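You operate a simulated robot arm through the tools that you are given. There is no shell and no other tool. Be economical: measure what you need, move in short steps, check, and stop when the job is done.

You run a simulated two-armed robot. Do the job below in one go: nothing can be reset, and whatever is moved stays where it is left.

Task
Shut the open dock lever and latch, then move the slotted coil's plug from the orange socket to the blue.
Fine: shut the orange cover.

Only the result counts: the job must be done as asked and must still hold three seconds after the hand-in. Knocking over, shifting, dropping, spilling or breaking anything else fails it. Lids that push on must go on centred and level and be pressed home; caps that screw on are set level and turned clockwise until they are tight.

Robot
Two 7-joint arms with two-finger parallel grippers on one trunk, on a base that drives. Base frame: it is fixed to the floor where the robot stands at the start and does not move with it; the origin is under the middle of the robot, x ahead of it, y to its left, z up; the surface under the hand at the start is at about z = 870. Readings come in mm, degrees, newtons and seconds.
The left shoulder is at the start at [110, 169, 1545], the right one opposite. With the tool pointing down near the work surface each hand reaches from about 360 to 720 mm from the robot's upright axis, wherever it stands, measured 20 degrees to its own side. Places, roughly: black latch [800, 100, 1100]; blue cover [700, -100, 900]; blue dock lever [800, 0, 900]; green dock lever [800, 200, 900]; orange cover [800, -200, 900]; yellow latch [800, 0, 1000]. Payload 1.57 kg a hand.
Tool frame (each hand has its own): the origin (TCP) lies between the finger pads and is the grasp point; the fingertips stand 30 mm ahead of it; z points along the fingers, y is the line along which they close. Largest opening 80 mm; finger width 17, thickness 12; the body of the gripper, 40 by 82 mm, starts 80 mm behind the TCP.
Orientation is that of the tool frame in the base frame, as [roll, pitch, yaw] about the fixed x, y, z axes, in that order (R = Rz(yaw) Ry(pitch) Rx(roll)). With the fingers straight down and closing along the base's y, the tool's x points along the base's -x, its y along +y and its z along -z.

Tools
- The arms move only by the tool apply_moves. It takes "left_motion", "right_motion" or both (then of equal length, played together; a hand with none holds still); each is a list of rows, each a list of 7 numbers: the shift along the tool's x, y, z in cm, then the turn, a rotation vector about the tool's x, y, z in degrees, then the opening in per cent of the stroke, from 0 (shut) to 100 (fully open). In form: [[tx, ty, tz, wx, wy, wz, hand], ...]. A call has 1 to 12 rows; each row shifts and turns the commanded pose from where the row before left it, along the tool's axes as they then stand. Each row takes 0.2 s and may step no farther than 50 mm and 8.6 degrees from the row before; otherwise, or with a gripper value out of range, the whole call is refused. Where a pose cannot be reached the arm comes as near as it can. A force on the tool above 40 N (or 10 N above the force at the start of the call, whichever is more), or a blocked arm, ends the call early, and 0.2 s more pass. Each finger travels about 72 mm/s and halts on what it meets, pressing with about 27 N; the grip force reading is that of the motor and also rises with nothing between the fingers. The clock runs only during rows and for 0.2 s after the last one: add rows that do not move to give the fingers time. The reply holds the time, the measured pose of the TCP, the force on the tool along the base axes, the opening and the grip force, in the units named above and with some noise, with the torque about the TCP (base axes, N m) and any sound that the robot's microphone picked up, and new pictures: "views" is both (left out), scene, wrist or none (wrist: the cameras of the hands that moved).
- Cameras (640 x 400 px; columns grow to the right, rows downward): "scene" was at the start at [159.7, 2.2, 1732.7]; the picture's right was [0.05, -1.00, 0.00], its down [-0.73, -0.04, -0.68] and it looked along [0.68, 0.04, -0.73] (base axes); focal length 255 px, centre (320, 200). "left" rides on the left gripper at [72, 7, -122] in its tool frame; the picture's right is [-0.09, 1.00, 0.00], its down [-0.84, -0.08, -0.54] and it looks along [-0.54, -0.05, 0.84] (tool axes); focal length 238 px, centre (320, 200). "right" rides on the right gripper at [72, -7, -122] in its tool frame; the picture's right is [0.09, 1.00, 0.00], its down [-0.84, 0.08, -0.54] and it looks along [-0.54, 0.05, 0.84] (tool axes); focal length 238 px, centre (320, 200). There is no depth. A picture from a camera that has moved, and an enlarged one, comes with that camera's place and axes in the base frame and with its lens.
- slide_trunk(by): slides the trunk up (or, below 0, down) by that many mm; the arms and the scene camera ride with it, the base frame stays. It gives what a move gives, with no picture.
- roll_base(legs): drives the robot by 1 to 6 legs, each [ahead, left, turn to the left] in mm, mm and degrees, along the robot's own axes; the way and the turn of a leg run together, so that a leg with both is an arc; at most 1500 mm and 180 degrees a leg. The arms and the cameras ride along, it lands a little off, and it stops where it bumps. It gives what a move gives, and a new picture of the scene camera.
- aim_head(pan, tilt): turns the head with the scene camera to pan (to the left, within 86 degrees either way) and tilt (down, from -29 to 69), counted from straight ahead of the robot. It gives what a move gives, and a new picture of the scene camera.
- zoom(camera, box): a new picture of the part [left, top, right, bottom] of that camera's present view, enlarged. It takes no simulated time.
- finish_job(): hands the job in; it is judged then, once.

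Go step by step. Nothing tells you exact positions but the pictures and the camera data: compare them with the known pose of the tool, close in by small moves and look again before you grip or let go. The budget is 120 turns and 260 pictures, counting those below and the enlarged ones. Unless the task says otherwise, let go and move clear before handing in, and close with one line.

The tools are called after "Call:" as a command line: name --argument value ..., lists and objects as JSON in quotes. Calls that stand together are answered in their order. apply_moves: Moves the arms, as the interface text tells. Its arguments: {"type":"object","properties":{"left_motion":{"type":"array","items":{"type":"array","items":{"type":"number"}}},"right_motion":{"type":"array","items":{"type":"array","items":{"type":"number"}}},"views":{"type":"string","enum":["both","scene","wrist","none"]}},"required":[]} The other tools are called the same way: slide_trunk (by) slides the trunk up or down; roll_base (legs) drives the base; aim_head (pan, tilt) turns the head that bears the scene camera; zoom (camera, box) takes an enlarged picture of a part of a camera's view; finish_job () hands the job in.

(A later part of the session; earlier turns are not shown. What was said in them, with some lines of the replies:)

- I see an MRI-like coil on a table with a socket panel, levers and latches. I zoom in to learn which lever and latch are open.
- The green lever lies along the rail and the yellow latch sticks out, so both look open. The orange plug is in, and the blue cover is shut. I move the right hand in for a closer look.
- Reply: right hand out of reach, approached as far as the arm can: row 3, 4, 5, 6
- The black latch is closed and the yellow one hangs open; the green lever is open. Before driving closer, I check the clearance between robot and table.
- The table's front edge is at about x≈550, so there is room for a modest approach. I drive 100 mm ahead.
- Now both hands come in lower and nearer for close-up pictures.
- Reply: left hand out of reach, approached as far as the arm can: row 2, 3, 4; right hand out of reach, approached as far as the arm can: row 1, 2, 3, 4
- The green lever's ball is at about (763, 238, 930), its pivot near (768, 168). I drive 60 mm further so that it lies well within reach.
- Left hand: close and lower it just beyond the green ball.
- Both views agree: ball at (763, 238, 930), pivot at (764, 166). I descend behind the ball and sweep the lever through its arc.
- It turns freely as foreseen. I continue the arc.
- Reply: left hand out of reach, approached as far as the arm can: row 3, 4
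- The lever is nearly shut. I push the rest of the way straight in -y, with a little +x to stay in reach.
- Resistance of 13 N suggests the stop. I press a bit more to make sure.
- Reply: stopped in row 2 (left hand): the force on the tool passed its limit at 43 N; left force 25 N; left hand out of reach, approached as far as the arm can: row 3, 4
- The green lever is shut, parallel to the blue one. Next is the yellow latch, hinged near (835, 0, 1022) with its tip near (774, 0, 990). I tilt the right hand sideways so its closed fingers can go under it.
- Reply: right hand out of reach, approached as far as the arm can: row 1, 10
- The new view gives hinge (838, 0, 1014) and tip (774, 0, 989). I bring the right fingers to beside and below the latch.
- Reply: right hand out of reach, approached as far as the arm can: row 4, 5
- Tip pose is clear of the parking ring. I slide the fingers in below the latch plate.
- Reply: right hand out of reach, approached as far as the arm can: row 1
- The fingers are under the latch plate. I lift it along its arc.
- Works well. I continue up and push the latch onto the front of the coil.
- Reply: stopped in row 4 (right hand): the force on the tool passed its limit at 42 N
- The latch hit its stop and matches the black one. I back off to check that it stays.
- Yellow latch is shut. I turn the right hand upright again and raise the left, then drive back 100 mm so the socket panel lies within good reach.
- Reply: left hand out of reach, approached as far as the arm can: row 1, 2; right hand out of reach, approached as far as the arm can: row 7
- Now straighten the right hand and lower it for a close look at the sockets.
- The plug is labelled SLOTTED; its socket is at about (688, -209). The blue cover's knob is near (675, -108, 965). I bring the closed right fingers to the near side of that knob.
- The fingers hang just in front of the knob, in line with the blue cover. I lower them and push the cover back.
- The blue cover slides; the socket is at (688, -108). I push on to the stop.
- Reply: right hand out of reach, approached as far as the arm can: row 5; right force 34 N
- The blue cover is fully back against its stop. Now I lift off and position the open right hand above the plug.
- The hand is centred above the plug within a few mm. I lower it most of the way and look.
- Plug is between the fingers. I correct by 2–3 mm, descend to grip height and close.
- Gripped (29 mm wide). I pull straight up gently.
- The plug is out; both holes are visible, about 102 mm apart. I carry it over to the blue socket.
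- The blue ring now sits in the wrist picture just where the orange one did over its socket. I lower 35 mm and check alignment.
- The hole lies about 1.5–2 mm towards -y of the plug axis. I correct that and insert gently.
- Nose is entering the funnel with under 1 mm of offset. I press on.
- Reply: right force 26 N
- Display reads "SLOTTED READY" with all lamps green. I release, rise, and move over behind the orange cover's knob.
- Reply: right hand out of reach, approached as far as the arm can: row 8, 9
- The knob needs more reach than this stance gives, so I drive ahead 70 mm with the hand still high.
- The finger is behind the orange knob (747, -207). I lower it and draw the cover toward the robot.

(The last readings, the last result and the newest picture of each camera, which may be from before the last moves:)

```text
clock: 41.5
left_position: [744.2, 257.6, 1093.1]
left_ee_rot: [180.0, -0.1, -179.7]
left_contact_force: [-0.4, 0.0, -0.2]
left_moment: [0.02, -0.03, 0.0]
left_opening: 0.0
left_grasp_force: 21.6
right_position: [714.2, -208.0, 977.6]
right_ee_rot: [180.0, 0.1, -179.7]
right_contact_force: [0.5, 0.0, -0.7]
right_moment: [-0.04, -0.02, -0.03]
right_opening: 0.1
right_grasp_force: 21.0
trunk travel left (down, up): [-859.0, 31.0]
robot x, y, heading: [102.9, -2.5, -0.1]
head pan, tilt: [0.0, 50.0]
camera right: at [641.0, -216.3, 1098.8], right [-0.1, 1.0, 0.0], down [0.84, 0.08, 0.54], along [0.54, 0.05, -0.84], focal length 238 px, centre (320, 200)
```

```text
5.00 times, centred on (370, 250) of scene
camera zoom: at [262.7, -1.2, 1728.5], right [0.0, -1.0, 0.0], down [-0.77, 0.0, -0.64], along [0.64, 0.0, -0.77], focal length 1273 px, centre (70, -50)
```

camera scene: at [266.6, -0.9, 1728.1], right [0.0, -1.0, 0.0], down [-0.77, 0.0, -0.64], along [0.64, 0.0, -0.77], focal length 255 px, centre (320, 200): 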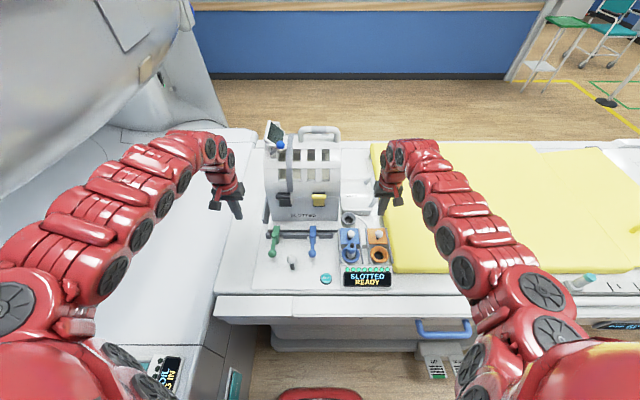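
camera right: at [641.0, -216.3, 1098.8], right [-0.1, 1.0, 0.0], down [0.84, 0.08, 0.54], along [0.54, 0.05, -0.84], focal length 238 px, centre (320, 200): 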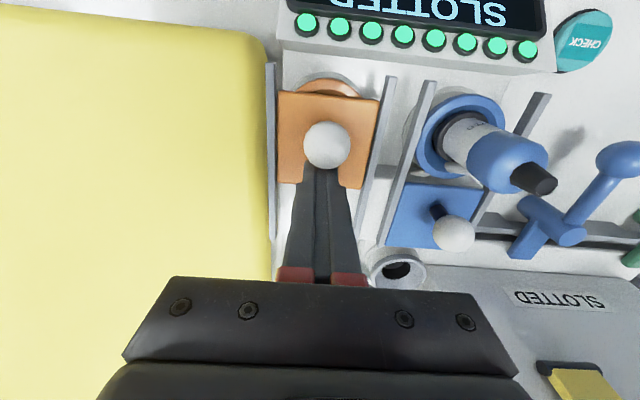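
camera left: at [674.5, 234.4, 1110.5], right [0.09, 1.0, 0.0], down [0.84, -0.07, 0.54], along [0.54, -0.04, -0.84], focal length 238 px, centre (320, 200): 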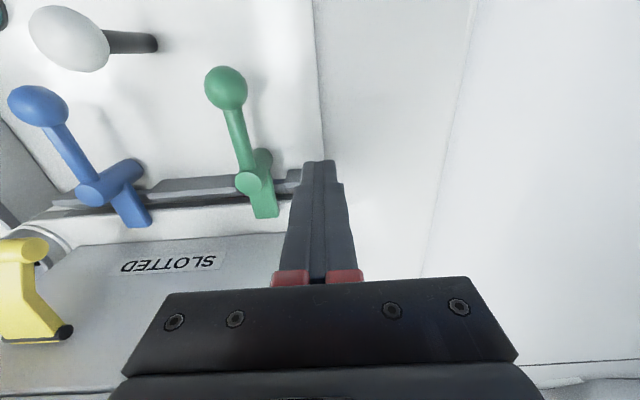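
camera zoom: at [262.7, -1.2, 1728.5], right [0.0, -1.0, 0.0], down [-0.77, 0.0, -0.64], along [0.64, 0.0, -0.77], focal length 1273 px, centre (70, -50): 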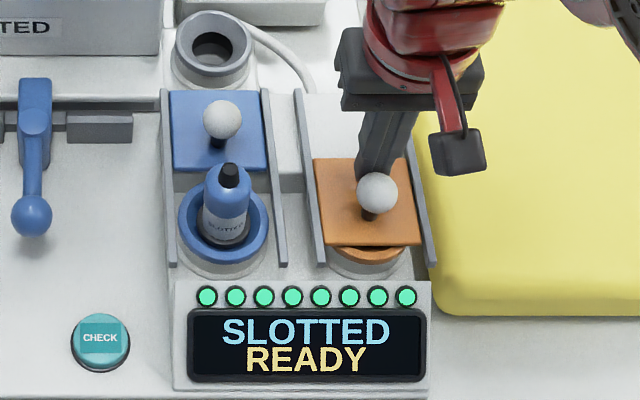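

Nearly there; I push it on to its stop.

Call:
apply_moves --right_motion '[[0.8, 0, 0, 0, 0, 0, 0], [0.6, 0, 0, 0, 0, 0, 0], [0.5, 0, 0, 0, 0, 0, 0], [0.5, 0, 0, 0, 0, 0, 0], [0.4, 0, 0, 0, 0, 0, 0]]' --views "wrist"

Call:
zoom --camera "scene" --box '[330, 210, 410, 290]'

```text
clock: 42.5
left_position: [744.5, 259.1, 1093.2]
left_ee_rot: [179.8, -0.2, -179.6]
left_contact_force: [0.0, 0.6, -0.2]
left_moment: [0.0, -0.01, 0.0]
left_opening: 0.0
left_grasp_force: 21.1
right_position: [701.6, -206.1, 978.0]
right_ee_rot: [179.9, 1.3, -179.9]
right_contact_force: [14.4, 1.9, -6.8]
right_moment: [0.0, -0.24, -0.01]
right_opening: 0.1
right_grasp_force: 21.1
trunk travel left (down, up): [-859.0, 31.0]
robot x, y, heading: [110.4, -0.5, 0.1]
head pan, tilt: [0.0, 50.0]
stopped in row 5 (right hand): the force on the tool passed its limit at 43 N (the readings are from after the stop); the commanded pose is now the measured one
camera right: at [625.5, -215.5, 1098.2], right [-0.1, 1.0, 0.0], down [0.82, 0.08, 0.56], along [0.56, 0.05, -0.83], focal length 238 px, centre (320, 200)
```

right: 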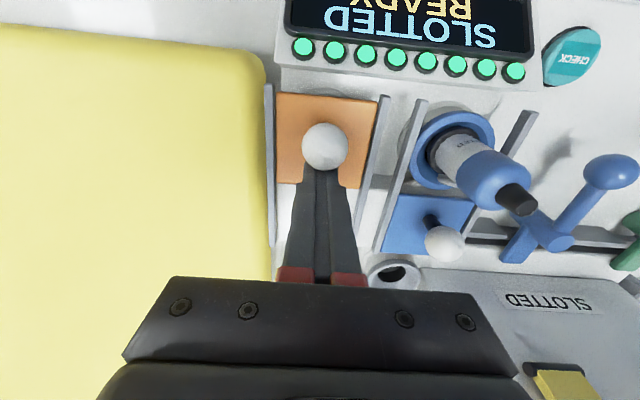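

```text
5.00 times, centred on (370, 250) of scene
camera zoom: at [265.6, -1.3, 1728.0], right [0.0, -1.0, 0.0], down [-0.77, 0.0, -0.64], along [0.64, 0.0, -0.77], focal length 1273 px, centre (70, -50)
```

zoom: 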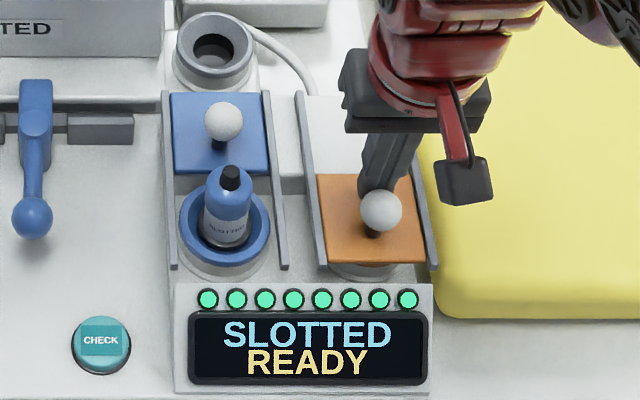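

The orange cover is shut against its stop. I back the finger off, rise clear, and take a final look.

Call:
apply_moves --right_motion '[[-1.2, 0, 0, 0, 0, 0, 0], [-0.5, 0, -3, 0, 0, 0, 0], [-1, 0, -4, 0, 0, 0, 0], [-1.5, -1, -4, 0, 0, 0, 0], [-1.5, -1, -3, 0, 0, 0, 0], [0, 0, 0, 0, 0, 0, 0]]'

Call:
zoom --camera "scene" --box '[250, 160, 410, 290]'

```text
clock: 43.9
left_position: [744.5, 259.7, 1094.0]
left_ee_rot: [179.9, -0.2, -179.6]
left_contact_force: [-0.3, 0.8, -0.3]
left_moment: [0.01, 0.0, -0.01]
left_opening: 0.0
left_grasp_force: 21.5
right_position: [762.8, -228.6, 1113.0]
right_ee_rot: [180.0, 1.0, -179.6]
right_contact_force: [-0.9, -0.4, -0.4]
right_moment: [-0.01, 0.03, -0.02]
right_opening: 0.0
right_grasp_force: 21.6
right hand out of reach, approached as far as the arm can: row 3
trunk travel left (down, up): [-859.0, 31.0]
robot x, y, heading: [110.0, 1.5, 0.1]
head pan, tilt: [0.0, 50.0]
camera scene: at [264.1, -1.3, 1728.4], right [0.0, -1.0, 0.0], down [-0.77, 0.0, -0.64], along [0.64, 0.0, -0.77], focal length 255 px, centre (320, 200)
camera right: at [688.0, -237.1, 1234.7], right [-0.1, 1.0, 0.0], down [0.83, 0.08, 0.56], along [0.55, 0.05, -0.83], focal length 238 px, centre (320, 200)
```

scene: 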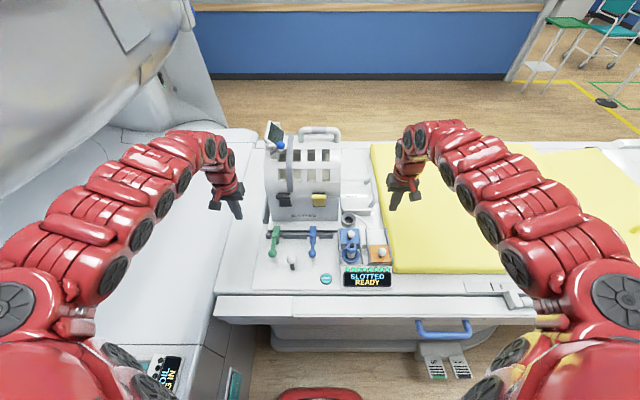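
right: 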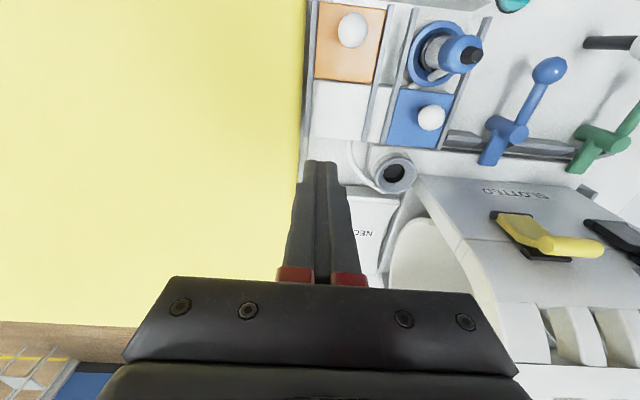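

```text
3.08 times, centred on (330, 225) of scene
camera zoom: at [264.1, -1.3, 1728.4], right [0.0, -1.0, 0.0], down [-0.77, 0.0, -0.64], along [0.64, 0.0, -0.77], focal length 783 px, centre (289, 123)
```

zoom: 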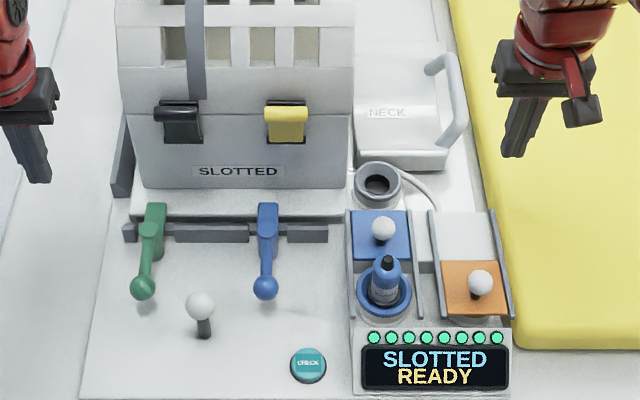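

Everything looks as asked: lever and latch shut, plug in blue, orange cover closed, display ready, and both hands clear. I hand it in.

Call:
finish_job

```text
The job is handed in.
```

The job is handed in: the green dock lever and yellow latch are shut, the slotted coil's plug is in the blue socket (the display reads "SLOTTED READY"), and the orange cover is shut.
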